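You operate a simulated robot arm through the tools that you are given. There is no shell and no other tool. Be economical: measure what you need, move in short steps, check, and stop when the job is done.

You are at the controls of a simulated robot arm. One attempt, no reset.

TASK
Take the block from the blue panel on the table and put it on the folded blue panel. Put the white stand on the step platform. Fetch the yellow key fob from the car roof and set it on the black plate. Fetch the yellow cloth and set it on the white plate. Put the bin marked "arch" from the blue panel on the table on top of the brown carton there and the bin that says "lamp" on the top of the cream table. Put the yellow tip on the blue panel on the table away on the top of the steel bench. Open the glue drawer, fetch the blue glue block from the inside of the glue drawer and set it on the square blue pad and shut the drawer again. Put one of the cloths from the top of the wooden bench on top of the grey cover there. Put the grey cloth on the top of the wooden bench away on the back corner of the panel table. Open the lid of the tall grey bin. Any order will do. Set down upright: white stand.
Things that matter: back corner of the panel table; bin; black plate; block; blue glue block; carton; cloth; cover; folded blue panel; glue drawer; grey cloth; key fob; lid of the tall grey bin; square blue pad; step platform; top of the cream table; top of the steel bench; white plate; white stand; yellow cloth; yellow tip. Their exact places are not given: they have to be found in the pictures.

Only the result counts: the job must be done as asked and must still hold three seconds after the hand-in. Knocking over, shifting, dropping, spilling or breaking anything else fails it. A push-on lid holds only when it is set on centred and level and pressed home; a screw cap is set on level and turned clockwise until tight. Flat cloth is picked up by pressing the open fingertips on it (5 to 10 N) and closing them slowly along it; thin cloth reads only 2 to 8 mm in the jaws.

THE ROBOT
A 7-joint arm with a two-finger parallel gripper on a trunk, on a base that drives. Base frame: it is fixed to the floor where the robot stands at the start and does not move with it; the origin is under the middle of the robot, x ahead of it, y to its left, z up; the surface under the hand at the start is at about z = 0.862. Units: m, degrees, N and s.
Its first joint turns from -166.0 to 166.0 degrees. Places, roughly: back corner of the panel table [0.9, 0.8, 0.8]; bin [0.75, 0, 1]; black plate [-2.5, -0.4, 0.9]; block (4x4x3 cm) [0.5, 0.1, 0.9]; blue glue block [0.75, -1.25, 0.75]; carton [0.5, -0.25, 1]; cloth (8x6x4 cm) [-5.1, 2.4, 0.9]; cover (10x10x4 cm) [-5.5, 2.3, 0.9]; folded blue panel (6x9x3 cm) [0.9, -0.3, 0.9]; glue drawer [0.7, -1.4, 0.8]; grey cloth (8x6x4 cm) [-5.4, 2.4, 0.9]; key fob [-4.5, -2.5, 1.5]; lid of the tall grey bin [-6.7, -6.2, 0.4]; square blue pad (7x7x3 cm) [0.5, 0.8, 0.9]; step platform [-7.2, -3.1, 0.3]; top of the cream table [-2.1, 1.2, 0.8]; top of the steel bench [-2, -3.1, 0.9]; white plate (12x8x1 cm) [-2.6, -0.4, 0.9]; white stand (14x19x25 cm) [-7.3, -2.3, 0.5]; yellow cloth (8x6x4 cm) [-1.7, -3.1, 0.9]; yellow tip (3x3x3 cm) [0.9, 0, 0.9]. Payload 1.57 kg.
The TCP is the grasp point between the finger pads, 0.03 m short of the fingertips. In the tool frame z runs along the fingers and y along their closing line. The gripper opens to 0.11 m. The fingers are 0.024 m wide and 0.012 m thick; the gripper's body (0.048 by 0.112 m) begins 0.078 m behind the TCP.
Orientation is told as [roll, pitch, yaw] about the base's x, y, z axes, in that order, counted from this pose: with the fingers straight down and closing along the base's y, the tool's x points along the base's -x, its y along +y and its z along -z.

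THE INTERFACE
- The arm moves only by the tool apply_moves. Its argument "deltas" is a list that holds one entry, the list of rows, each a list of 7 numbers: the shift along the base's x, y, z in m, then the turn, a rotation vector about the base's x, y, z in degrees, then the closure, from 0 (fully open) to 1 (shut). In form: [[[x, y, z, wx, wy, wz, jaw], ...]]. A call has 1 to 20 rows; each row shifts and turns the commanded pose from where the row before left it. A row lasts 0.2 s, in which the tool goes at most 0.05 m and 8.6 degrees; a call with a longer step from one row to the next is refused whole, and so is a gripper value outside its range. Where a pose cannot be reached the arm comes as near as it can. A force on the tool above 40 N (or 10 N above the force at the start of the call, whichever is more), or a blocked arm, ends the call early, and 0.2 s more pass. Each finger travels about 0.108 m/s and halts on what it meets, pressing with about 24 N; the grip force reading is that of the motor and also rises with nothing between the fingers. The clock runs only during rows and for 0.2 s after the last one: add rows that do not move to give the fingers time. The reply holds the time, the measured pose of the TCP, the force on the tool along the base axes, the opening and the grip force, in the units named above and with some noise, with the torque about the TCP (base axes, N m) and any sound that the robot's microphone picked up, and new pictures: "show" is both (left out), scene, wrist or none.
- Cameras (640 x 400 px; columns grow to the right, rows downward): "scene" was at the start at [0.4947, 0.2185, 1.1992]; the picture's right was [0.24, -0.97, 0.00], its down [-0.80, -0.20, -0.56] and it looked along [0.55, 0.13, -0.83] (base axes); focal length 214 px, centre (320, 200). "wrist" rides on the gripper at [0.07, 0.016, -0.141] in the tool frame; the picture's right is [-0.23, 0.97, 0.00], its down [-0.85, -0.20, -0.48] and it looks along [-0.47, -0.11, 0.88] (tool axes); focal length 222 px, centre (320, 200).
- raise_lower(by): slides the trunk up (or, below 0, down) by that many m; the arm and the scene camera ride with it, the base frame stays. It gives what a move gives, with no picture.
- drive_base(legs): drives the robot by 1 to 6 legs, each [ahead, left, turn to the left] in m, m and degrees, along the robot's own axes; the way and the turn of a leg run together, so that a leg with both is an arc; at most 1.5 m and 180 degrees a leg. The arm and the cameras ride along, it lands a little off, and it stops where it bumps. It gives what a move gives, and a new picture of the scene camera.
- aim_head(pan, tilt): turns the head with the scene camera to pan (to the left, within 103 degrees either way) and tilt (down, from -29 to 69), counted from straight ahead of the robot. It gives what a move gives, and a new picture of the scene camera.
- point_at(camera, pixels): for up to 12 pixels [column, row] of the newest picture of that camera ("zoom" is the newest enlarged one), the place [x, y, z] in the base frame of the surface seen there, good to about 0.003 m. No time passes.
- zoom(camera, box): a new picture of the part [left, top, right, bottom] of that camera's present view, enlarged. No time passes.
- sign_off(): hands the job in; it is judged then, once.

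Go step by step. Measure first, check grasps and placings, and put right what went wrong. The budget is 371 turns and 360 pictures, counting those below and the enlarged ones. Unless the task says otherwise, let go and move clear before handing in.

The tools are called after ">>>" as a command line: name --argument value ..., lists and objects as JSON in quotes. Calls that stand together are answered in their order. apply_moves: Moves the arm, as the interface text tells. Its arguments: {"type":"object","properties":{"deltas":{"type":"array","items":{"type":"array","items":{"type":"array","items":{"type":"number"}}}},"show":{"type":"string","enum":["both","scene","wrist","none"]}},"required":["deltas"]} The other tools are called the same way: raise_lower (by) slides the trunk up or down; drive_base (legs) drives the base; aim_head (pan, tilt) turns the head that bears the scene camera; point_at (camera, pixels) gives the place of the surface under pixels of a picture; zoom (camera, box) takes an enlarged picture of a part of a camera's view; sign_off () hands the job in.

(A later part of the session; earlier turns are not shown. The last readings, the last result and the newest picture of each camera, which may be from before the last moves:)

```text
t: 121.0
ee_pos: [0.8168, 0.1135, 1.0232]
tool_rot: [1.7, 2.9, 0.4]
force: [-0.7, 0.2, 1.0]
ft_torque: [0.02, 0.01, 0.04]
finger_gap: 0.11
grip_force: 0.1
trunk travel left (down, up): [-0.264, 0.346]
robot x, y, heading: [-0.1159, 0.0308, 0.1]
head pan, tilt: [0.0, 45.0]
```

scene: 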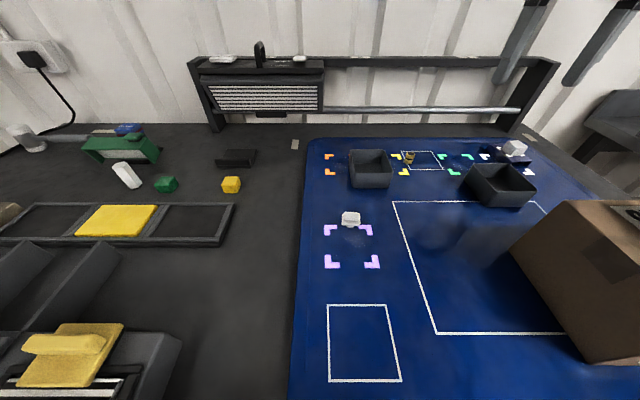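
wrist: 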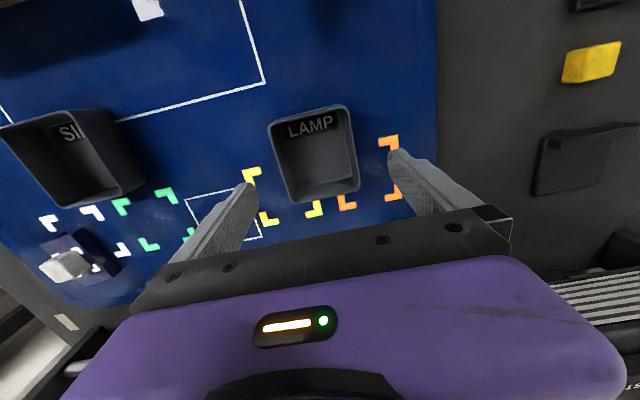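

LAMP confirmed. Level the tool, descend, grip and lift.

>>> apply_moves --deltas '[[[0, -0.001, -0.04, -1.7, -2.9, 0, 0], [0, 0, -0.04, 0, 0, 0, 0], [0, 0, -0.034, 0, 0, 0, 0], [0, 0, 0, 0, 0, 0, 0], [0, 0, 0, 0, 0, 0, 0.15], [0, 0, 0, 0, 0, 0, 0.3], [0, 0, 0, 0, 0, 0, 0.4], [0, 0, 0, 0, 0, 0, 0.4], [0, 0, 0.03, 0, 0, 0, 0.4], [0, 0, 0.05, 0, 0, 0, 0.4], [0, 0, 0.05, 0, 0, 0, 0.4], [0, 0, 0.05, 0, 0, 0, 0.4], [0, 0, 0, 0, 0, 0, 0.4]]]' --show "both"

```text
t: 123.8
ee_pos: [0.8145, 0.1127, 1.0904]
tool_rot: [0.0, 0.0, 0.2]
force: [0.4, 0.9, 0.1]
ft_torque: [-0.01, -0.01, -0.02]
finger_gap: 0.0895
grip_force: 24.1
trunk travel left (down, up): [-0.264, 0.346]
robot x, y, heading: [-0.1142, 0.0317, 0.4]
head pan, tilt: [0.0, 45.0]
```

scene: 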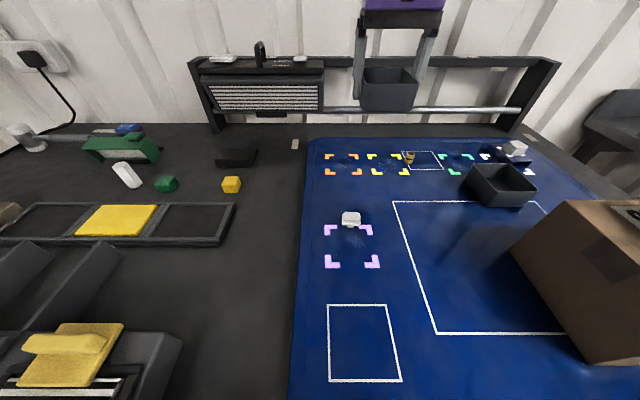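
wrist: 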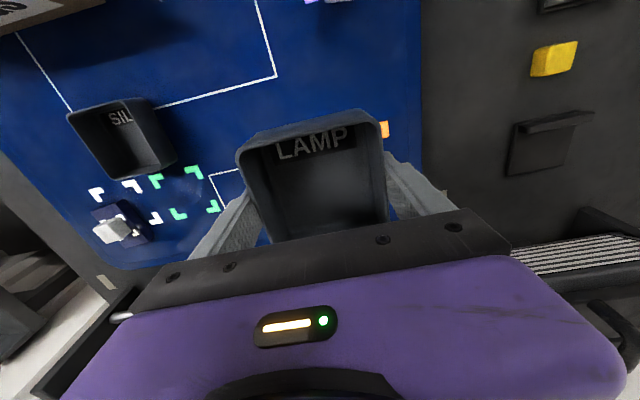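

Held. Back away, retract the arm a bit, and look around for the cream table.

>>> drive_base --legs '[[-0.5, -0.1, 0]]'

>>> apply_moves --deltas '[[[-0.04, -0.01, 0.02, 0, 0, 0, 0.4], [-0.04, -0.01, 0.02, 0, 0, 0, 0.4], [-0.04, -0.01, 0.02, 0, 0, 0, 0.4], [-0.04, -0.01, 0, 0, 0, 0, 0.4], [-0.03, 0, 0, 0, 0, 0, 0.4], [0, 0, 0, 0, 0, 0, 0.4]]]' --show "none"

>>> aim_head --pan 100 --tilt 25

```text
t: 126.8
ee_pos: [0.3129, 0.012, 1.0896]
tool_rot: [0.0, 0.1, 0.3]
force: [-0.3, 0.4, -0.5]
ft_torque: [-0.01, 0.0, 0.0]
finger_gap: 0.0895
grip_force: 23.9
trunk travel left (down, up): [-0.264, 0.346]
robot x, y, heading: [-0.62, -0.074, 0.1]
head pan, tilt: [0.0, 45.0]
```

scene: 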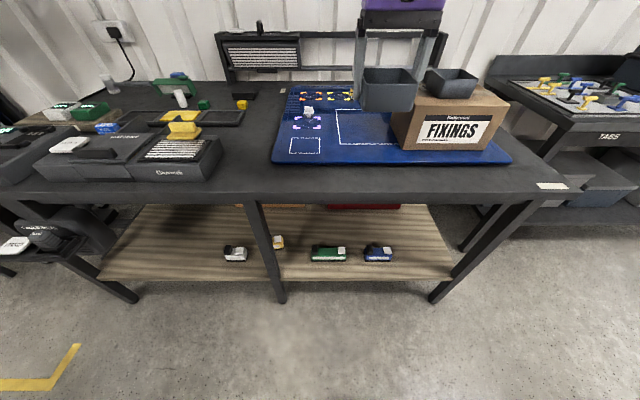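

```text
t: 128.2
ee_pos: [0.1214, -0.0274, 1.1486]
tool_rot: [0.0, 0.0, 0.3]
force: [0.4, 1.3, -1.0]
ft_torque: [0.04, -0.01, 0.02]
finger_gap: 0.0894
grip_force: 24.4
trunk travel left (down, up): [-0.264, 0.346]
robot x, y, heading: [-0.6184, -0.0708, 0.3]
head pan, tilt: [0.0, 45.0]
```

```text
t: 130.0
ee_pos: [0.1215, -0.0282, 1.1486]
tool_rot: [0.0, 0.1, 0.3]
force: [-0.4, 0.3, -0.6]
ft_torque: [-0.01, -0.02, -0.03]
finger_gap: 0.0895
grip_force: 23.6
trunk travel left (down, up): [-0.264, 0.346]
robot x, y, heading: [-0.6181, -0.0732, 0.0]
head pan, tilt: [100.0, 25.0]
```

scene: 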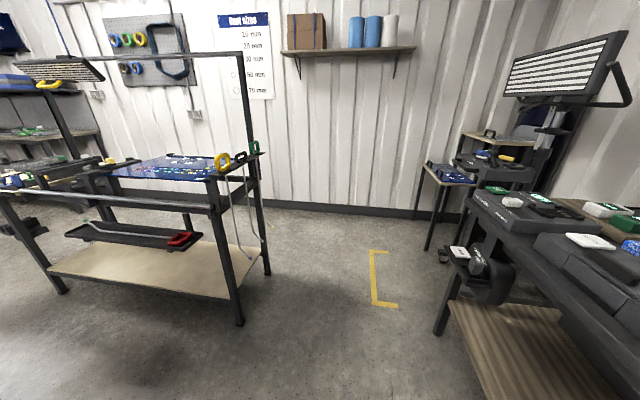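

A dark-framed table is on the left; measure it and turn the robot to see more.

>>> point_at --camera "scene" --pixels '[[170, 168], [215, 178], [50, 185], [100, 260], [380, 290], [240, 325], [60, 160], [225, 200]]'

>>> drive_base --legs '[[-0.3, 0, 80]]'

>>> aim_head --pan 60 --tilt 25

```text
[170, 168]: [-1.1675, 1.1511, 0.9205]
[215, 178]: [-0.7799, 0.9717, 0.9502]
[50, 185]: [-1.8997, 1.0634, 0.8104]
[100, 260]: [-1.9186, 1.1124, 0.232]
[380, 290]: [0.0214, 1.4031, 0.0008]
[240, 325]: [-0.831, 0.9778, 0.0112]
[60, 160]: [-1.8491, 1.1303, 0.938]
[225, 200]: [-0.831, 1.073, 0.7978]
```

```text
t: 133.8
ee_pos: [-0.7264, 0.4853, 1.1485]
tool_rot: [0.0, 0.0, 78.3]
force: [0.4, -0.1, -0.9]
ft_torque: [0.0, 0.0, -0.01]
finger_gap: 0.0894
grip_force: 24.2
trunk travel left (down, up): [-0.264, 0.346]
robot x, y, heading: [-0.8349, -0.2498, 77.8]
head pan, tilt: [100.0, 25.0]
cut short: leg 1
```

scene: 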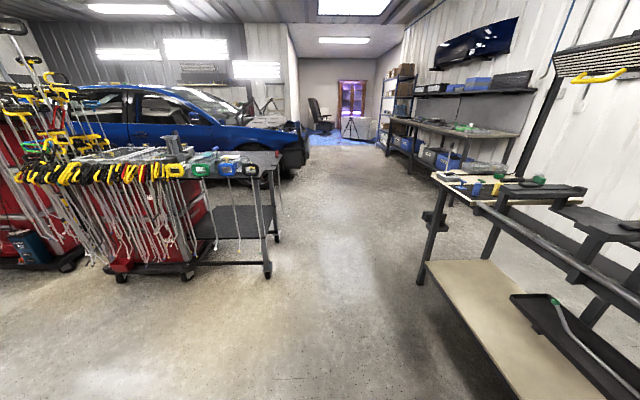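

```text
t: 134.8
ee_pos: [-0.7269, 0.4848, 1.1496]
tool_rot: [0.0, 0.1, 78.4]
force: [-0.1, 0.0, -0.7]
ft_torque: [-0.03, -0.01, 0.02]
finger_gap: 0.0896
grip_force: 24.4
trunk travel left (down, up): [-0.264, 0.346]
robot x, y, heading: [-0.8353, -0.2462, 78.1]
head pan, tilt: [60.0, 25.0]
```

scene: 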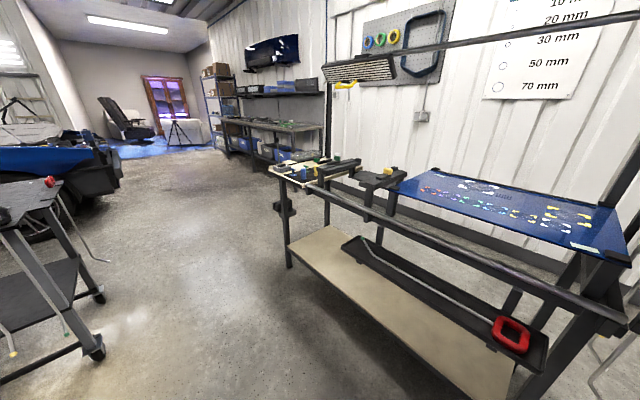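

The cream-topped part is the far end near (300,170). Drive along it and measure.

>>> point_at --camera "scene" --pixels '[[290, 173], [320, 165], [300, 180], [380, 180], [440, 190], [330, 200], [265, 125], [300, 130], [350, 300], [100, 350], [60, 185]]'

>>> zoom --camera "scene" --box '[220, 100, 460, 250]'

```text
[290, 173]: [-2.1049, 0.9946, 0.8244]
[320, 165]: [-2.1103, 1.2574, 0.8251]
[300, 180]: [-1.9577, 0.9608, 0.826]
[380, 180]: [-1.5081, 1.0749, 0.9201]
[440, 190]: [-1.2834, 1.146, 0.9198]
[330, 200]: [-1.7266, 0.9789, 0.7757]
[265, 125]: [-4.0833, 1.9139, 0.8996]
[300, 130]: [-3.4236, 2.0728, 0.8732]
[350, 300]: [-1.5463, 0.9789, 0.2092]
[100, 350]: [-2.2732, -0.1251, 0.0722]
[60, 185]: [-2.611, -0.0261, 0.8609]
```

```text
2.67 times, centred on (340, 175) of scene
```

zoom: 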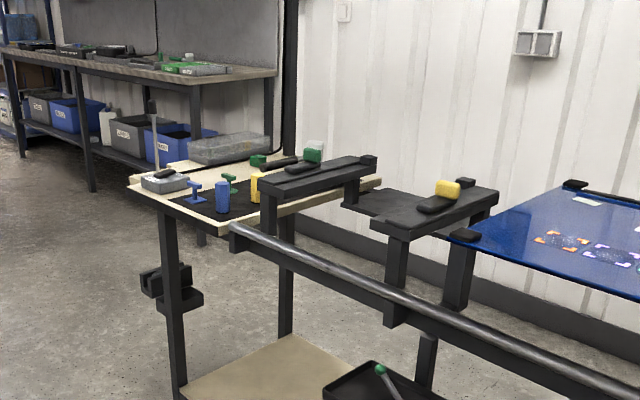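

Cream top is at z 0.825, x −2.2…−1.85. Square up and strafe along.

>>> drive_base --legs '[[0.2, 0.0, 12], [0.1, 1.1, 0]]'

>>> aim_head --pan 0 --tilt 40

```text
t: 141.3
ee_pos: [-1.9378, 0.7772, 1.1495]
tool_rot: [0.0, 0.1, 91.0]
force: [-0.6, -0.1, -0.4]
ft_torque: [0.0, -0.03, -0.01]
finger_gap: 0.0895
grip_force: 24.1
trunk travel left (down, up): [-0.264, 0.346]
robot x, y, heading: [-1.8874, 0.0329, 90.9]
head pan, tilt: [60.0, 25.0]
stopped in leg 2: the robot was blocked; the commanded pose is now the measured one
```

scene: 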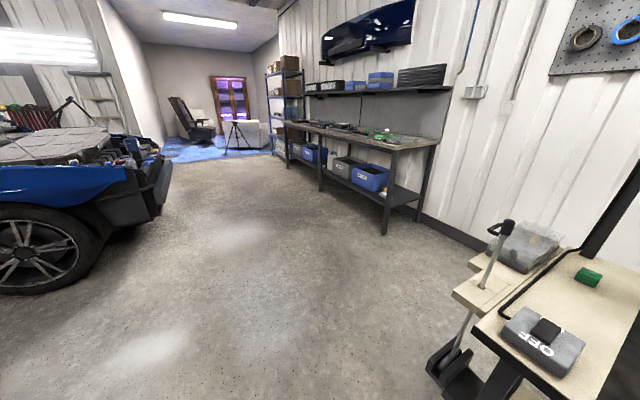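

```text
t: 142.6
ee_pos: [-1.9373, 0.7775, 1.149]
tool_rot: [-0.1, 0.1, 91.0]
force: [-0.2, -0.5, -0.4]
ft_torque: [-0.03, 0.01, -0.01]
finger_gap: 0.0896
grip_force: 24.2
trunk travel left (down, up): [-0.264, 0.346]
robot x, y, heading: [-1.8857, 0.0345, 90.8]
head pan, tilt: [0.0, 40.0]
```

scene: 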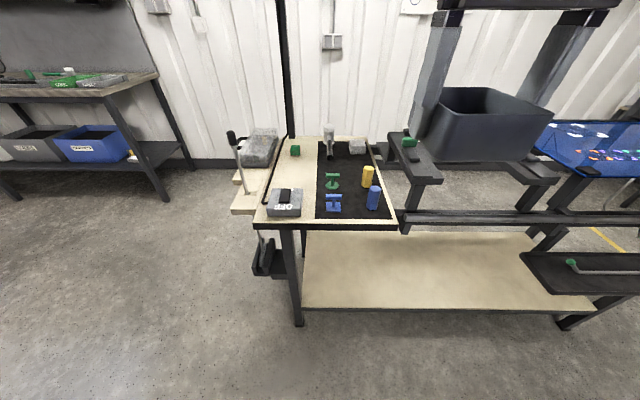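

Robot bumped short but the cream top is in view. Zoom and measure for free space.

>>> zoom --camera "scene" --box '[230, 110, 430, 235]'

>>> point_at --camera "zoom" --pixels '[[110, 310], [140, 130], [205, 130], [235, 270], [275, 200], [330, 130], [200, 200], [370, 110], [400, 340], [300, 350], [440, 90], [255, 100]]'

```text
3.20 times, centred on (330, 172) of scene
```

zoom: 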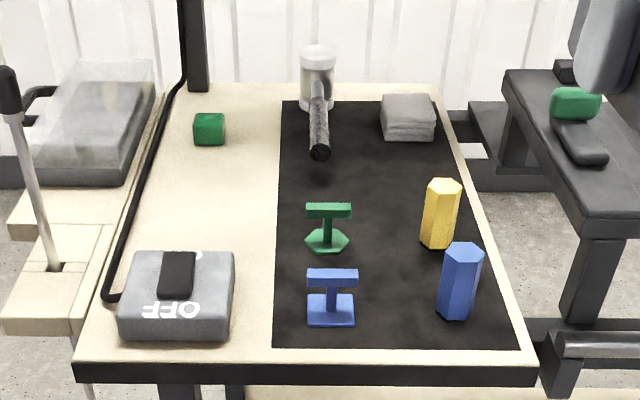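

```text
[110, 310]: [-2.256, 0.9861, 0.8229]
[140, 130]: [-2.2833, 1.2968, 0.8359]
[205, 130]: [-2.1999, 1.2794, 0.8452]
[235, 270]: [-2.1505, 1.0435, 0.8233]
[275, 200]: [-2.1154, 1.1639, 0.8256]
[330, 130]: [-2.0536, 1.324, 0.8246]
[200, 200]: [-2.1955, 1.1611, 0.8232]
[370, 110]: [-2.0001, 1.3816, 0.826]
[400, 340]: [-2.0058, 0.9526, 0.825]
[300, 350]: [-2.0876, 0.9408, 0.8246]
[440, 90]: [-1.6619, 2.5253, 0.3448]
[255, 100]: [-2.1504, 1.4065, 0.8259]
```

Free cream strip centre about (-2.195,1.155). Move forward 0.25, then carry the bin over.

>>> drive_base --legs '[[0.27, 0, -0.5]]'

```text
t: 143.5
ee_pos: [-1.9382, 0.8038, 1.149]
tool_rot: [0.1, 0.0, 90.9]
force: [-0.3, -0.4, -0.9]
ft_torque: [-0.01, 0.04, 0.0]
finger_gap: 0.0894
grip_force: 23.6
trunk travel left (down, up): [-0.264, 0.346]
robot x, y, heading: [-1.8866, 0.0645, 90.7]
head pan, tilt: [0.0, 40.0]
stopped in leg 1: the robot was blocked; the commanded pose is now the measured one
```

scene: 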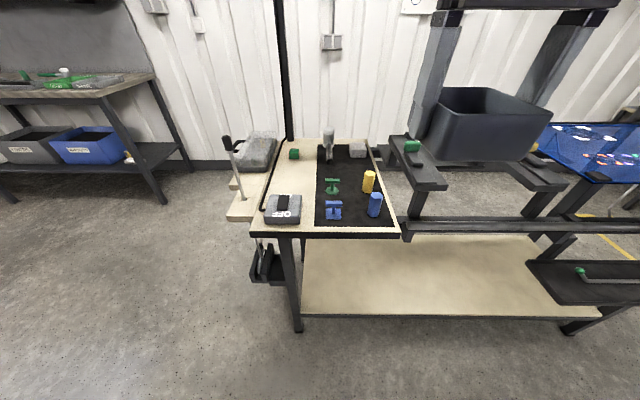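

Blocked again; possibly the arm is against the lamp frame above the table. Look up.

>>> aim_head --pan 0 --tilt 0

```text
t: 144.6
ee_pos: [-1.9378, 0.8045, 1.1493]
tool_rot: [0.0, 0.1, 90.9]
force: [0.1, 0.3, 0.5]
ft_torque: [-0.01, 0.0, 0.02]
finger_gap: 0.0895
grip_force: 23.9
trunk travel left (down, up): [-0.264, 0.346]
robot x, y, heading: [-1.8867, 0.0637, 90.8]
head pan, tilt: [0.0, 0.0]
```

scene: 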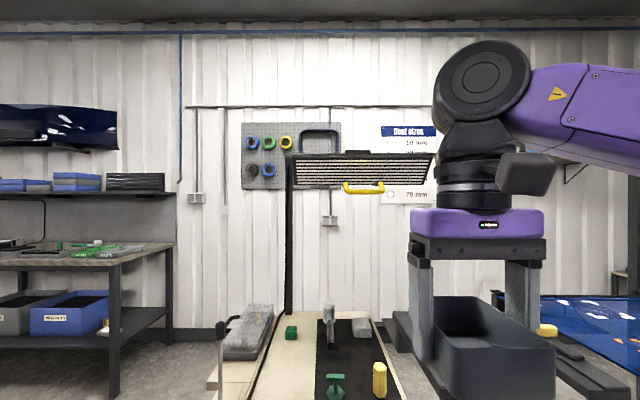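

>>> point_at --camera "scene" --pixels '[[365, 188], [300, 160], [430, 160], [288, 250], [355, 153], [480, 80], [420, 180], [310, 185]]'

>>> aim_head --pan -60 --tilt 10

>>> aim_head --pan 95 --tilt 50

```text
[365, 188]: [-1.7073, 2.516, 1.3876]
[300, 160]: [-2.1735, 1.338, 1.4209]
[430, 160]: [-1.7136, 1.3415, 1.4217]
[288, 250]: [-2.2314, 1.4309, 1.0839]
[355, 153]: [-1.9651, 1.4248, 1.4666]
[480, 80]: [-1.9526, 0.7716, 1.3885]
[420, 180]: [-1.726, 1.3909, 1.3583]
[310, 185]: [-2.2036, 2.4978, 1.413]
```

```text
t: 145.9
ee_pos: [-1.937, 0.8051, 1.1488]
tool_rot: [0.0, 0.1, 91.0]
force: [0.9, 0.0, -0.6]
ft_torque: [-0.04, -0.01, -0.02]
finger_gap: 0.0894
grip_force: 23.9
trunk travel left (down, up): [-0.264, 0.346]
robot x, y, heading: [-1.8868, 0.0642, 90.9]
head pan, tilt: [-60.0, 10.0]
```

scene: 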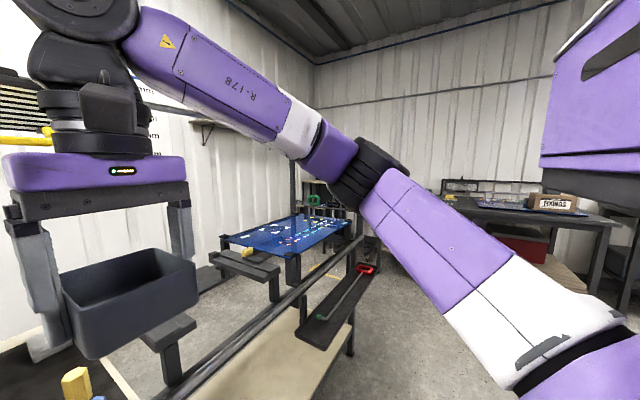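

```text
t: 148.3
ee_pos: [-1.9376, 0.8045, 1.1502]
tool_rot: [-0.1, 0.1, 90.8]
force: [-0.6, 0.1, 0.2]
ft_torque: [-0.02, 0.05, 0.01]
finger_gap: 0.0896
grip_force: 24.2
trunk travel left (down, up): [-0.264, 0.346]
robot x, y, heading: [-1.8838, 0.0674, 90.5]
head pan, tilt: [95.0, 50.0]
```

scene: 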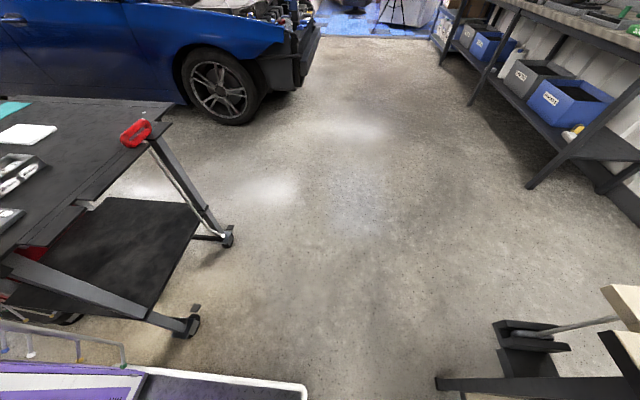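

>>> point_at --camera "scene" --pixels '[[300, 388], [150, 370], [20, 375], [440, 382], [190, 325], [228, 240], [550, 385], [625, 290], [150, 110], [60, 160], [515, 335]]'

>>> aim_head --pan 30 --tilt 69

```text
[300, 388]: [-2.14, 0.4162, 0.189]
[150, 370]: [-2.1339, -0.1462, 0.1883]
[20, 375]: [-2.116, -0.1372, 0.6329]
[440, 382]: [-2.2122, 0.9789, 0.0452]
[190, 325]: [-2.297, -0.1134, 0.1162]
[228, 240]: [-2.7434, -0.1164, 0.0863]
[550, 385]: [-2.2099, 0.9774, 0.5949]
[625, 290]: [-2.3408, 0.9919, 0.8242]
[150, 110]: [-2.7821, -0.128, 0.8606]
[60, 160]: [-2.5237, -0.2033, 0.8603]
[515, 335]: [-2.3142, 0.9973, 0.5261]
```

```text
t: 149.7
ee_pos: [-1.9378, 0.8049, 1.1486]
tool_rot: [0.0, 0.0, 91.0]
force: [0.6, 0.4, -0.5]
ft_torque: [0.02, 0.03, 0.01]
finger_gap: 0.0897
grip_force: 24.0
trunk travel left (down, up): [-0.264, 0.346]
robot x, y, heading: [-1.8875, 0.0634, 90.5]
head pan, tilt: [30.0, 68.8]
```

scene: 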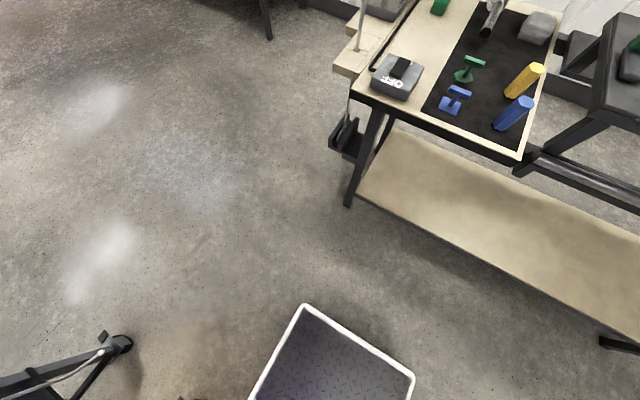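

The floor ahead is free, so it must be the arm or the left-rear of the base against something. Check elbow location.

>>> aim_head --pan -60 --tilt 20

>>> point_at --camera "scene" --pixels '[[375, 130], [420, 180], [540, 280], [330, 100], [330, 180], [295, 230], [350, 190], [240, 45]]'

```text
t: 151.3
ee_pos: [-1.9376, 0.8041, 1.1487]
tool_rot: [0.0, 0.1, 90.9]
force: [-0.9, 0.7, -0.4]
ft_torque: [0.0, -0.02, 0.04]
finger_gap: 0.0894
grip_force: 24.1
trunk travel left (down, up): [-0.264, 0.346]
robot x, y, heading: [-1.889, 0.0646, 90.6]
head pan, tilt: [-60.0, 20.0]
```

scene: 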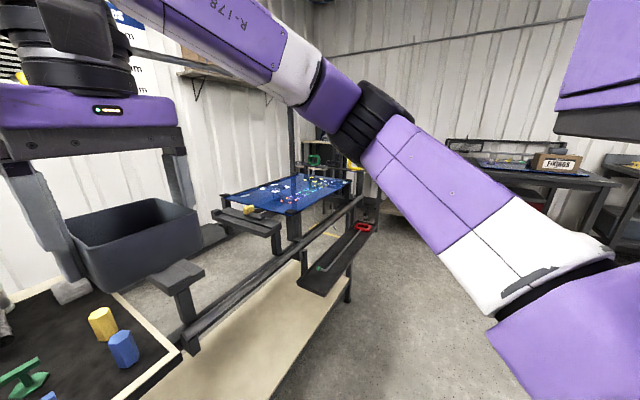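

```text
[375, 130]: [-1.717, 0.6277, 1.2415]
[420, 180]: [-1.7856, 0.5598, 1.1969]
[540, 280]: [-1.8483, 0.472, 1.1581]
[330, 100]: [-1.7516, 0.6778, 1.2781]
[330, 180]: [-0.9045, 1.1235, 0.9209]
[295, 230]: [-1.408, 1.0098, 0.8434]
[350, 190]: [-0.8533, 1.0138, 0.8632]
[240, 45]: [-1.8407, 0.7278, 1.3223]
```

The trolley with hanging parts is right against my left-rear. Slide right a little, then forward.

>>> drive_base --legs '[[0.0, -0.06, 0], [0.22, 0.0, 0]]'

```text
t: 153.5
ee_pos: [-1.8813, 1.023, 1.1491]
tool_rot: [-0.1, 0.2, 90.9]
force: [0.1, 0.4, -0.8]
ft_torque: [-0.03, -0.03, -0.05]
finger_gap: 0.0895
grip_force: 23.9
trunk travel left (down, up): [-0.264, 0.346]
robot x, y, heading: [-1.8265, 0.2817, 90.7]
head pan, tilt: [-60.0, 20.0]
```

scene: 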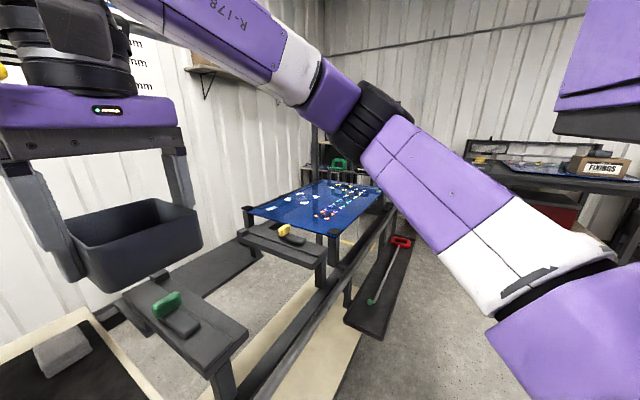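

Free now. Forward 0.08, left 0.25.

>>> drive_base --legs '[[0.08, 0, 0], [0, 0.25, -0.7]]'

>>> aim_head --pan 0 --tilt 50

```text
t: 156.0
ee_pos: [-2.1245, 1.1034, 1.1483]
tool_rot: [0.0, 0.1, 90.1]
force: [0.3, -0.3, -1.5]
ft_torque: [-0.01, 0.03, -0.01]
finger_gap: 0.0898
grip_force: 23.8
trunk travel left (down, up): [-0.264, 0.346]
robot x, y, heading: [-2.0856, 0.3627, 90.2]
head pan, tilt: [-60.0, 20.0]
```

scene: 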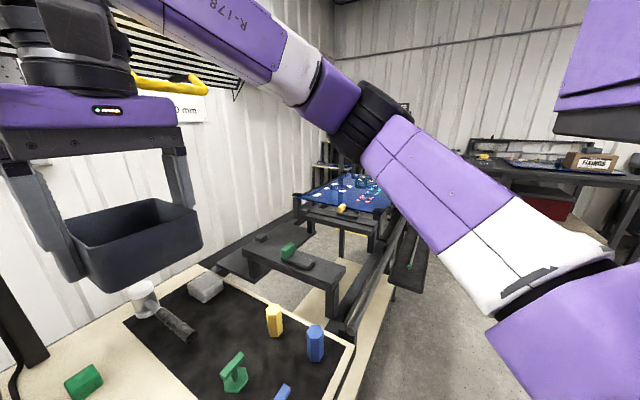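

```text
t: 157.3
ee_pos: [-2.1246, 1.1027, 1.1488]
tool_rot: [0.0, 0.1, 90.2]
force: [-0.1, 0.3, -0.3]
ft_torque: [0.01, 0.0, 0.01]
finger_gap: 0.0894
grip_force: 24.3
trunk travel left (down, up): [-0.264, 0.346]
robot x, y, heading: [-2.0821, 0.3618, 89.9]
head pan, tilt: [0.0, 50.0]
```

scene: 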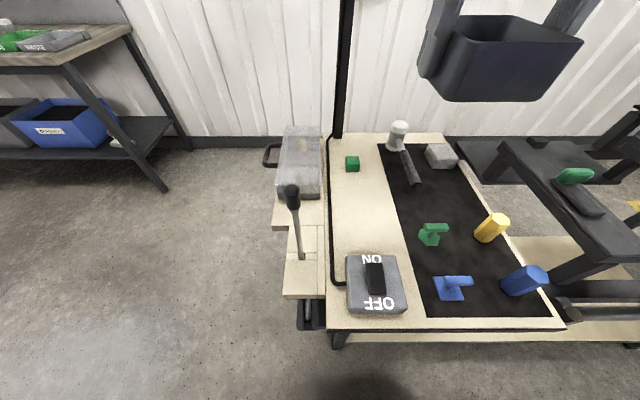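

Measure the free strip around (365,215).

>>> point_at --camera "scene" --pixels '[[335, 200], [335, 245], [395, 215], [385, 185], [365, 215], [352, 170], [350, 258], [400, 262], [422, 235], [410, 180], [398, 148]]'

```text
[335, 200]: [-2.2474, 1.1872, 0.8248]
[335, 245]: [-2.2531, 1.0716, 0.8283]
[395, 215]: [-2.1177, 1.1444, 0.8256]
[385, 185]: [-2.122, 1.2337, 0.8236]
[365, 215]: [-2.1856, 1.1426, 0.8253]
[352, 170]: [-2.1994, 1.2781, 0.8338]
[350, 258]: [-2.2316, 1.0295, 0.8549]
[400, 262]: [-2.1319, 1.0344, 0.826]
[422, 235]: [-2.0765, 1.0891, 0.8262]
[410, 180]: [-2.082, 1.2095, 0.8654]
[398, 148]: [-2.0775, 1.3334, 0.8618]
```

Move to (-2.18,1.165) and lower.

>>> apply_moves --deltas '[[[-0.02, 0.025, -0.03, 0, 0, 0, 0.4], [-0.02, 0.025, -0.03, 0, 0, 0, 0.4], [-0.015, 0.012, -0.04, 0, 0, 0, 0.4], [0, 0, -0.05, 0, 0, 0, 0.4], [0, 0, -0.05, 0, 0, 0, 0.4], [0, 0, 0, 0, 0, 0, 0.4]]]' --show "both"

```text
t: 158.7
ee_pos: [-2.1816, 1.1667, 0.9477]
tool_rot: [0.1, 0.1, 90.3]
force: [-0.6, -1.0, -0.1]
ft_torque: [0.01, -0.02, 0.0]
finger_gap: 0.0893
grip_force: 23.5
trunk travel left (down, up): [-0.264, 0.346]
robot x, y, heading: [-2.0816, 0.358, 89.8]
head pan, tilt: [0.0, 50.0]
```

scene: 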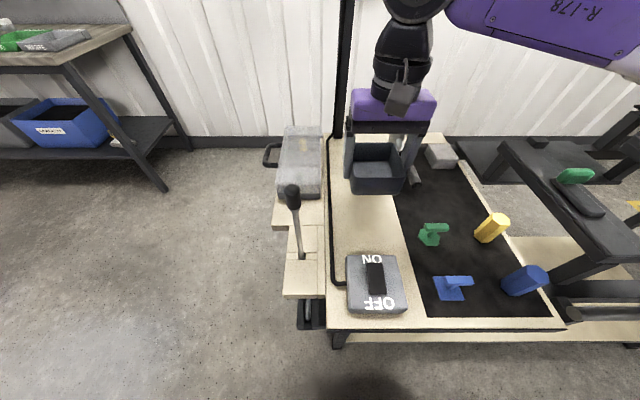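
wrist: 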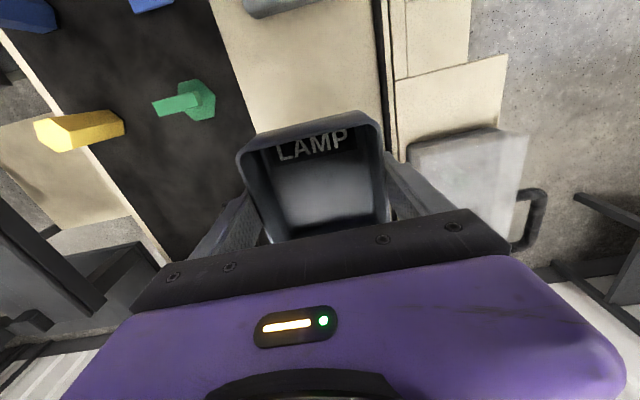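

>>> apply_moves --deltas '[[[0, 0, -0.04, 0, 0, 0, 0.4], [0, 0, -0.035, 0, 0, 0, 0.4], [0, 0, -0.006, 0, 0, 0, 0.4], [0, 0, -0.003, 0, 0, 0, 0.4], [0, 0, 0, 0, 0, 0, 0.4]]]' --show "none"

```text
t: 159.9
ee_pos: [-2.1814, 1.1644, 0.8656]
tool_rot: [0.0, 0.1, 90.1]
force: [0.0, -0.7, -0.7]
ft_torque: [0.0, -0.03, -0.02]
finger_gap: 0.0893
grip_force: 23.7
trunk travel left (down, up): [-0.264, 0.346]
robot x, y, heading: [-2.0831, 0.3592, 90.1]
head pan, tilt: [0.0, 50.0]
```

>>> apply_moves --deltas '[[[0, 0, -0.003, 0, 0, 0, 0.4], [0, 0, -0.002, 0, 0, 0, 0.4], [0, 0, 0, 0, 0, 0, 0.4], [0, 0, 0, 0, 0, 0, 0.15], [0, 0, 0, 0, 0, 0, 0.05], [0, 0, 0, 0, 0, 0, 0.05], [0, 0, 0.03, 0, 0, 0, 0.05], [0, 0, 0.05, 0, 0, 0, 0.05], [0, 0, 0.05, 0, 0, 0, 0], [0, 0, 0.05, 0, 0, 0, 0], [0, 0, 0, 0, 0, 0, 0]]]' --show "both"

```text
t: 162.3
ee_pos: [-2.1793, 1.1655, 1.0427]
tool_rot: [0.0, 0.1, 90.2]
force: [0.6, -0.2, 0.2]
ft_torque: [-0.04, 0.02, -0.02]
finger_gap: 0.1099
grip_force: 0.0
trunk travel left (down, up): [-0.264, 0.346]
robot x, y, heading: [-2.0804, 0.3627, 90.2]
head pan, tilt: [0.0, 50.0]
```

scene: 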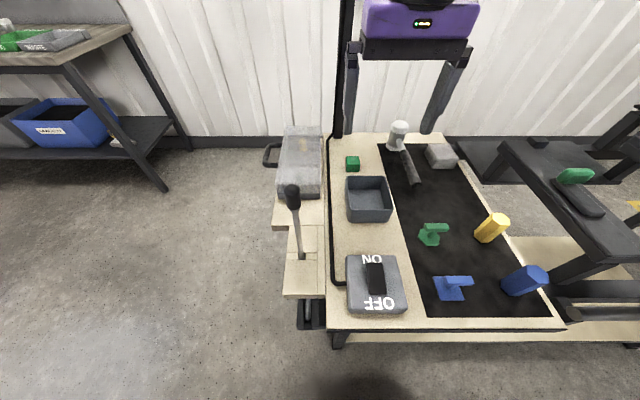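
wrist: 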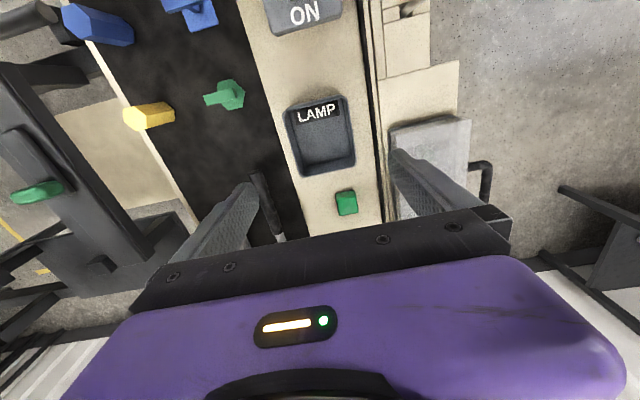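

LAMP bin is placed on the cream table. Retract/raise and check the lever height before strafing towards the wooden bench.

>>> point_at --camera "scene" --pixels '[[291, 190], [300, 130], [60, 40], [110, 35], [150, 190]]'

>>> apply_moves --deltas '[[[0.02, -0.03, 0.03, 0, 0, 0, 0], [0.02, -0.04, 0.02, 0, 0, 0, 0], [0.02, -0.04, 0.02, 0, 0, 0, 0], [0, -0.03, 0.03, 0, 0, 0, 0], [0, 0, 0.03, 0, 0, 0, 0.5], [0, 0, 0, 0, 0, 0, 1], [0, 0, 0, 0, 0, 0, 1]]]' --show "none"

>>> aim_head --pan 75 --tilt 25

```text
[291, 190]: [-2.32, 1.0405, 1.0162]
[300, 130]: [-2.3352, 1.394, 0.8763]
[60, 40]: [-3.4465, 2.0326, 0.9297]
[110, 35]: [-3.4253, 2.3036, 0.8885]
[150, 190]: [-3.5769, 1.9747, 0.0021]
```

```text
t: 163.9
ee_pos: [-2.1191, 1.0247, 1.1705]
tool_rot: [0.0, 0.1, 90.1]
force: [0.6, -0.1, 0.1]
ft_torque: [-0.01, 0.01, -0.03]
finger_gap: 0.0
grip_force: 21.2
trunk travel left (down, up): [-0.264, 0.346]
robot x, y, heading: [-2.0854, 0.361, 90.0]
head pan, tilt: [0.0, 50.0]
```

```text
t: 165.4
ee_pos: [-2.1185, 1.026, 1.1705]
tool_rot: [0.0, 0.1, 90.2]
force: [0.3, 0.2, 1.1]
ft_torque: [0.02, -0.02, 0.02]
finger_gap: 0.0
grip_force: 21.4
trunk travel left (down, up): [-0.264, 0.346]
robot x, y, heading: [-2.0819, 0.3617, 90.1]
head pan, tilt: [75.0, 25.0]
```

scene: 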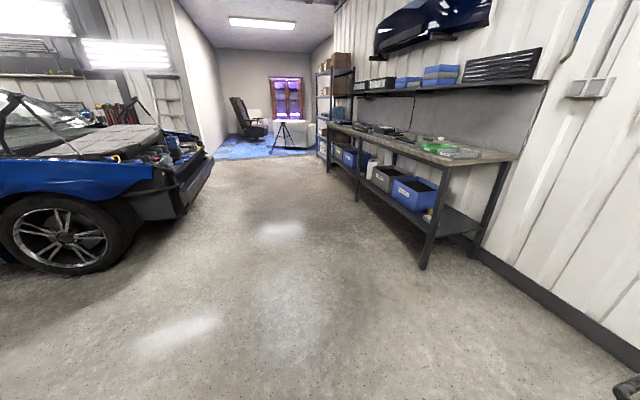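

Way is clear. Drive.

>>> drive_base --legs '[[0, 1.5, 0], [0.3, 1.4, 0], [0.6, 0.1, 0]]'

>>> aim_head --pan 0 --tilt 35

```text
t: 168.0
ee_pos: [-2.4004, 1.0255, 1.1703]
tool_rot: [0.0, 0.1, 90.2]
force: [0.5, 0.4, 0.3]
ft_torque: [0.01, -0.01, -0.02]
finger_gap: 0.0003
grip_force: 21.4
trunk travel left (down, up): [-0.264, 0.346]
robot x, y, heading: [-2.3638, 0.3646, 90.1]
head pan, tilt: [75.0, 25.0]
stopped in leg 1: the robot was blocked; the commanded pose is now the measured one
```

scene: 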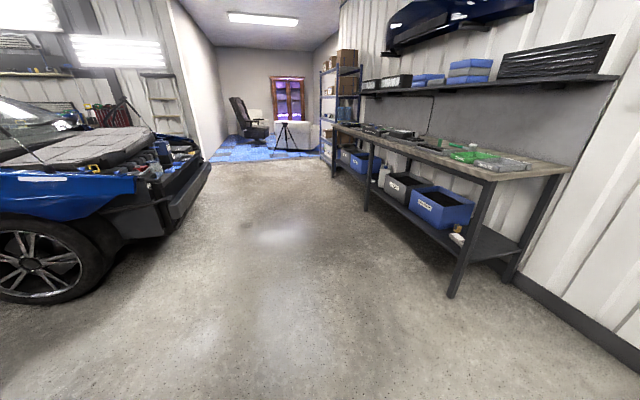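

```text
t: 169.4
ee_pos: [-2.3995, 1.0245, 1.1702]
tool_rot: [0.0, 0.1, 90.3]
force: [-0.4, 0.6, 0.0]
ft_torque: [-0.03, -0.03, 0.0]
finger_gap: 0.0
grip_force: 20.8
trunk travel left (down, up): [-0.264, 0.346]
robot x, y, heading: [-2.3587, 0.362, 90.2]
head pan, tilt: [0.0, 35.0]
```

scene: 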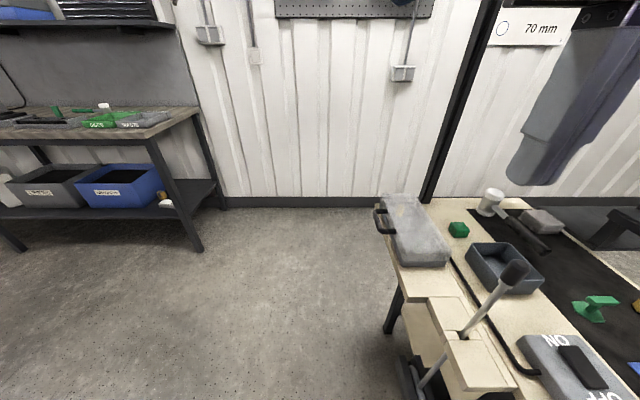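

Likely my rear-left corner against the trolley handle again. Go forward 0.12 then left.

>>> drive_base --legs '[[0, -0.04, 0], [0.14, 0, 0], [0, 1.0, 0]]'

```text
t: 176.0
ee_pos: [-3.3567, 1.164, 1.1704]
tool_rot: [0.2, 0.1, 90.1]
force: [0.3, 0.2, -0.7]
ft_torque: [-0.01, 0.01, -0.01]
finger_gap: 0.0
grip_force: 21.2
trunk travel left (down, up): [-0.264, 0.346]
robot x, y, heading: [-3.3197, 0.4977, 90.2]
head pan, tilt: [0.0, 35.0]
```

scene: 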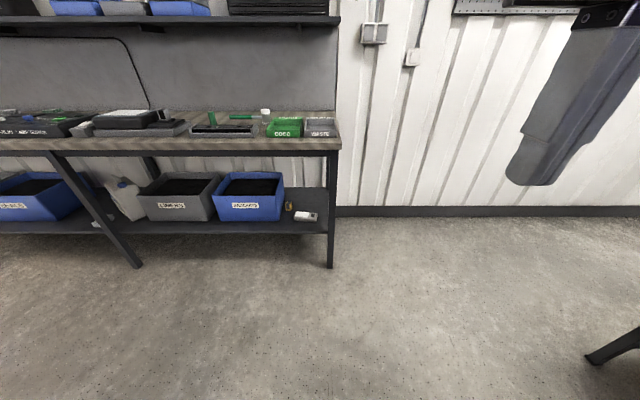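

>>> point_at --camera "scene" --pixels '[[200, 20], [200, 150], [330, 140], [150, 115], [200, 105]]'

>>> drive_base --legs '[[0.4, 1.4, 0], [0.4, 0.5, 0]]'

```text
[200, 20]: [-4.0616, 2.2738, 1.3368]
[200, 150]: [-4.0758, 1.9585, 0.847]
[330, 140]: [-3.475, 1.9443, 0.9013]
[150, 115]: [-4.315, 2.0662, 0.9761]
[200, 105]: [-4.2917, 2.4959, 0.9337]
```

```text
t: 186.5
ee_pos: [-5.2958, 1.9415, 1.17]
tool_rot: [0.0, 0.1, 90.7]
force: [-0.3, 0.4, 0.5]
ft_torque: [0.0, -0.02, -0.02]
finger_gap: 0.0
grip_force: 21.5
trunk travel left (down, up): [-0.264, 0.346]
robot x, y, heading: [-5.2545, 1.2754, 90.7]
head pan, tilt: [0.0, 35.0]
```

scene: 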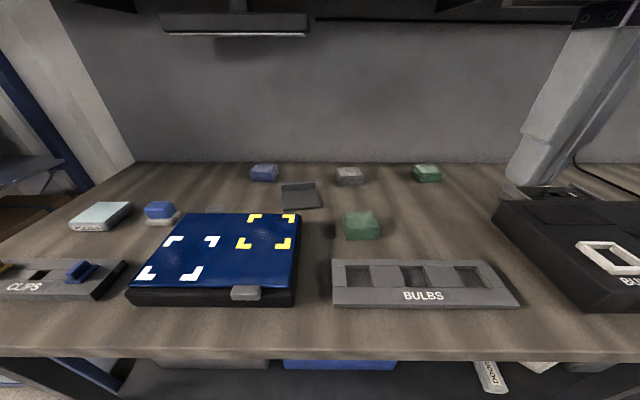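

>>> zoom --camera "scene" --box '[220, 140, 480, 300]'

>>> point_at --camera "scene" --pixels '[[264, 172], [349, 172], [427, 170], [361, 222], [300, 195], [160, 210], [100, 212], [235, 20], [270, 240], [349, 187]]'

```text
2.46 times, centred on (350, 220) of scene
```

zoom: 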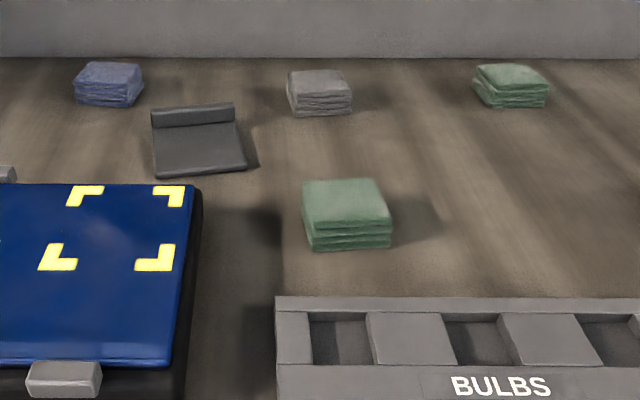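

```text
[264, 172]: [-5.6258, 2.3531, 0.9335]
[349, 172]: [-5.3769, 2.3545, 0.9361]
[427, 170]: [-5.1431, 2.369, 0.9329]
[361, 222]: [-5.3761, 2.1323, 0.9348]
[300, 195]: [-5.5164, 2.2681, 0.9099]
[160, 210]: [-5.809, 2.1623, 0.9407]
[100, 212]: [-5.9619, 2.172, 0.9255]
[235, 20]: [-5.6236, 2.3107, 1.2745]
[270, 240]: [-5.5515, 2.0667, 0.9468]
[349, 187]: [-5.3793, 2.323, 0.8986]
```

Cover at (-5.516,2.268,0.91); cloth stacks at blue, grey and two greens. Use the hinted green one at (-5.143,2.369). Measure it and the cover in detail.

>>> zoom --camera "scene" --box '[390, 150, 470, 200]'

>>> point_at --camera "zoom" --pixels '[[185, 130], [370, 130], [440, 200], [235, 210], [300, 160], [240, 290], [440, 280], [190, 230]]'

>>> zoom --camera "scene" --box '[250, 165, 346, 225]'

>>> point_at --camera "zoom" --pixels '[[210, 120], [430, 110], [470, 260], [225, 285], [330, 200], [330, 140], [320, 105], [300, 250], [420, 250], [240, 180], [590, 90], [90, 70]]'

```text
8.00 times, centred on (430, 175) of scene
```

zoom: 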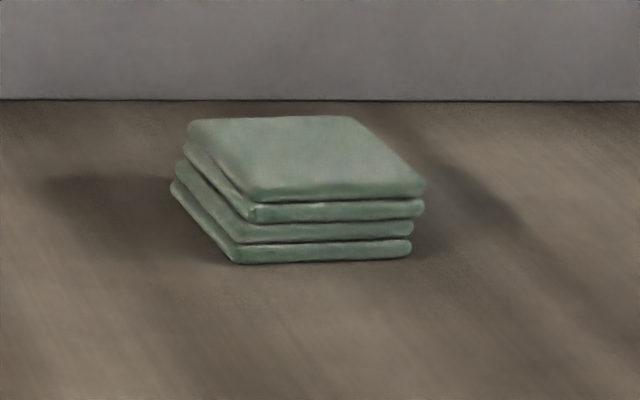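

```text
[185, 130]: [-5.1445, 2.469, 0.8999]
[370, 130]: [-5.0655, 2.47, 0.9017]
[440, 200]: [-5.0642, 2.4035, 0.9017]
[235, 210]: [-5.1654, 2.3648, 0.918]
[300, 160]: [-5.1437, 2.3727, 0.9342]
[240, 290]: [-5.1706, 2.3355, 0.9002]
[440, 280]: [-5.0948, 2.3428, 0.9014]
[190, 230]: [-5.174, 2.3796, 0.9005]
```

```text
6.67 times, centred on (298, 195) of scene
```

zoom: 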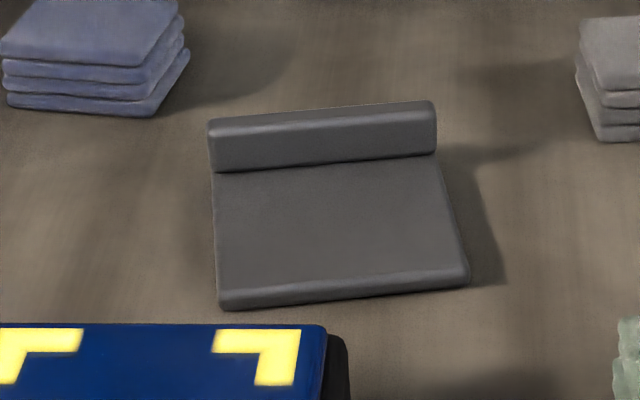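

```text
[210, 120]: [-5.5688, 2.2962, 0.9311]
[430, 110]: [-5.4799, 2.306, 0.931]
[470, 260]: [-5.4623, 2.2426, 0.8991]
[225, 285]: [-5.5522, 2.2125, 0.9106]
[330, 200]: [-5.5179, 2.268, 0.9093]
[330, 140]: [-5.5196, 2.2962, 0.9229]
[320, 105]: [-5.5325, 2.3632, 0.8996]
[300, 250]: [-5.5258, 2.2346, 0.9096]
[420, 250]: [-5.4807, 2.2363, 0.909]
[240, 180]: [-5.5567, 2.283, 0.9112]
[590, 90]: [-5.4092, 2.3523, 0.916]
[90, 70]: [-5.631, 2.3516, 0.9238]
```

Cover flat centre ≈ (-5.516,2.247), z 0.91; green cloth centre ≈ (-5.138,2.373), top 0.935. Lower and tilt the tool forward 25° to stay under the shelf, then approach.

>>> apply_moves --deltas '[[[0.03, 0, -0.04, 8, 0, 0, 0.5], [0.03, 0, -0.04, 8, 0, 0, 0], [0.03, 0, -0.04, 8, 0, 0, 0], [0.03, 0, -0.04, 0, 0, 0, 0], [0.03, 0, 0, 0, 0, 0, 0], [0, 0, 0, 0, 0, 0, 0]]]' --show "none"

>>> drive_base --legs '[[0.22, 0, -0.7]]'

```text
t: 187.9
ee_pos: [-5.1433, 1.9417, 1.0095]
tool_rot: [-0.3, -24.0, 90.7]
force: [-0.1, 0.2, 0.5]
ft_torque: [-0.03, -0.05, -0.01]
finger_gap: 0.1099
grip_force: 0.0
trunk travel left (down, up): [-0.264, 0.346]
robot x, y, heading: [-5.2497, 1.2779, 90.4]
head pan, tilt: [0.0, 35.0]
```

```text
t: 189.6
ee_pos: [-5.1351, 2.1627, 1.0103]
tool_rot: [-0.4, -24.0, 90.0]
force: [0.1, -0.4, -0.3]
ft_torque: [0.02, 0.0, 0.0]
finger_gap: 0.1101
grip_force: 0.0
trunk travel left (down, up): [-0.264, 0.346]
robot x, y, heading: [-5.2533, 1.5036, 89.8]
head pan, tilt: [0.0, 35.0]
```

scene: 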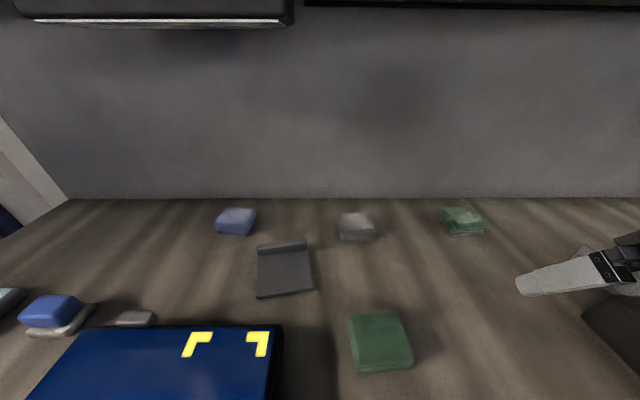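

>>> apply_moves --deltas '[[[-0.003, 0.04, 0, 0, 0, 0, 0], [0, 0.04, 0, 0, 0, 0, 0], [0, 0, 0, 0, 0, 0, 0]]]' --show "both"

```text
t: 190.4
ee_pos: [-5.1406, 2.2431, 1.0101]
tool_rot: [-0.5, -23.9, 90.1]
force: [-1.0, 0.1, 0.5]
ft_torque: [0.01, -0.02, -0.01]
finger_gap: 0.1101
grip_force: 0.0
trunk travel left (down, up): [-0.264, 0.346]
robot x, y, heading: [-5.2523, 1.5005, 90.0]
head pan, tilt: [0.0, 35.0]
```

scene: 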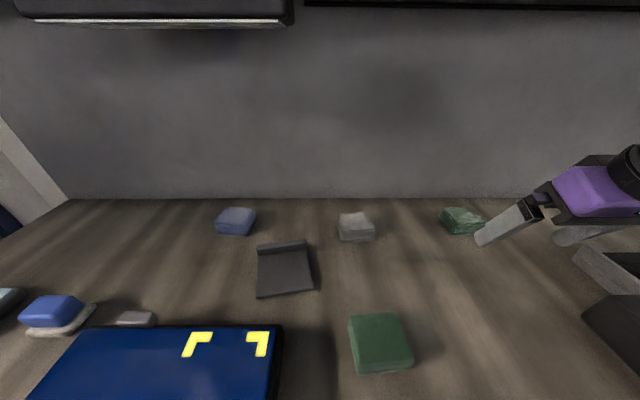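
wrist: 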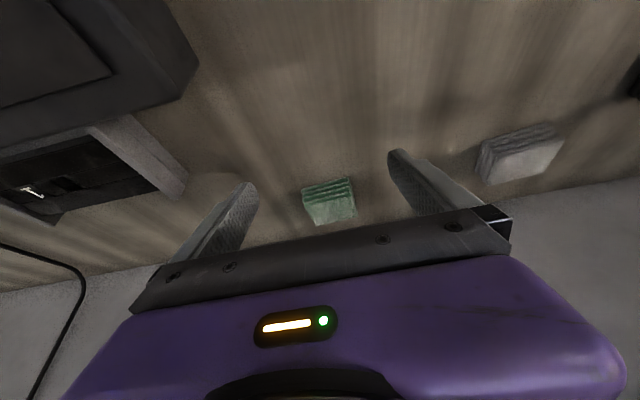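

Cloth lines up between the fingers. Advance, lower, and close slowly.

>>> apply_moves --deltas '[[[0.002, 0.04, 0, 0, 0, 0, 0], [0, 0.04, 0, 0, 0, 0, 0], [0, 0.04, 0, 0, 0, 0, 0], [0, 0, -0.04, 0, 0, 0, 0], [0, 0, -0.03, 0, 0, 0, 0], [0, 0, -0.003, 0, 0, 0, 0], [0, 0, 0, 0, 0, 0, 0.2], [0, 0, 0, 0, 0, 0, 0.4], [0, 0, 0, 0, 0, 0, 0.6], [0, 0, 0, 0, 0, 0, 0.8], [0, 0, 0, 0, 0, 0, 0.8]]]' --show "both"

```text
t: 192.8
ee_pos: [-5.1372, 2.3643, 0.9381]
tool_rot: [-0.4, -24.0, 90.0]
force: [0.2, -0.2, -0.3]
ft_torque: [-0.02, 0.02, -0.01]
finger_gap: 0.0699
grip_force: 24.1
trunk travel left (down, up): [-0.264, 0.346]
robot x, y, heading: [-5.2555, 1.5001, 89.9]
head pan, tilt: [0.0, 35.0]
```

scene: 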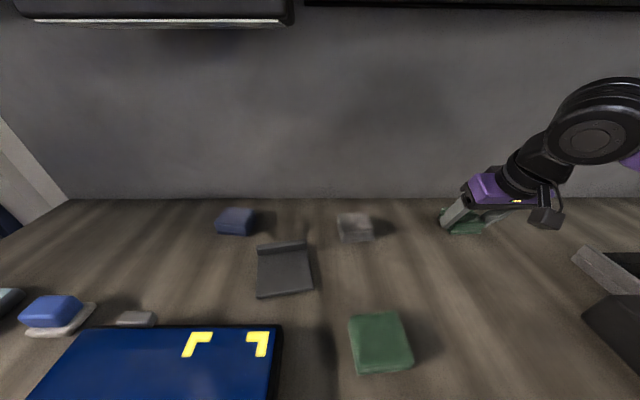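
wrist: 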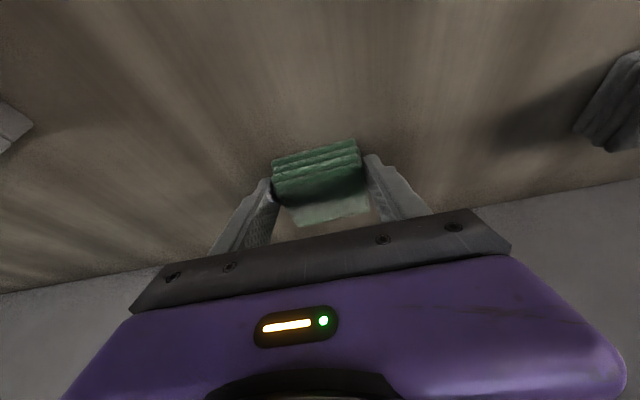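

Gripped at 0.070. Lift, retract, and strafe left to reach the cover from a side clear of the head.

>>> apply_moves --deltas '[[[0, 0, 0.03, 0, 0, 0, 0.8], [0, 0, 0.04, 0, 0, 0, 0.8], [0, -0.04, 0.01, 0, 0, 0, 0.8], [0, -0.05, 0.01, 0, 0, 0, 0.8], [0, -0.05, 0, 0, 0, 0, 0.8], [0, -0.05, 0, 0, 0, 0, 0.8], [0, -0.05, 0, 0, 0, 0, 0.8], [0, 0, 0, 0, 0, 0, 0.8]]]' --show "none"

>>> drive_base --legs '[[0, 0.4, 0]]'

```text
refused: row 4 steps farther than a row can; nothing moved
```

```text
t: 195.3
ee_pos: [-5.5292, 2.3657, 0.9386]
tool_rot: [-0.4, -23.8, 89.6]
force: [0.2, -1.0, 1.5]
ft_torque: [-0.05, 0.06, 0.0]
finger_gap: 0.0692
grip_force: 24.1
trunk travel left (down, up): [-0.264, 0.346]
robot x, y, heading: [-5.6514, 1.5049, 89.4]
head pan, tilt: [0.0, 35.0]
```

scene: 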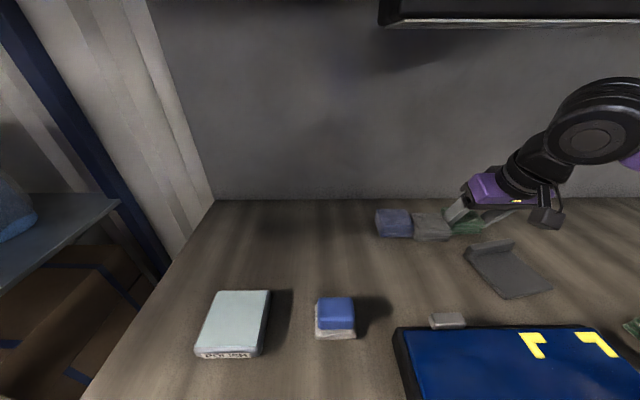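

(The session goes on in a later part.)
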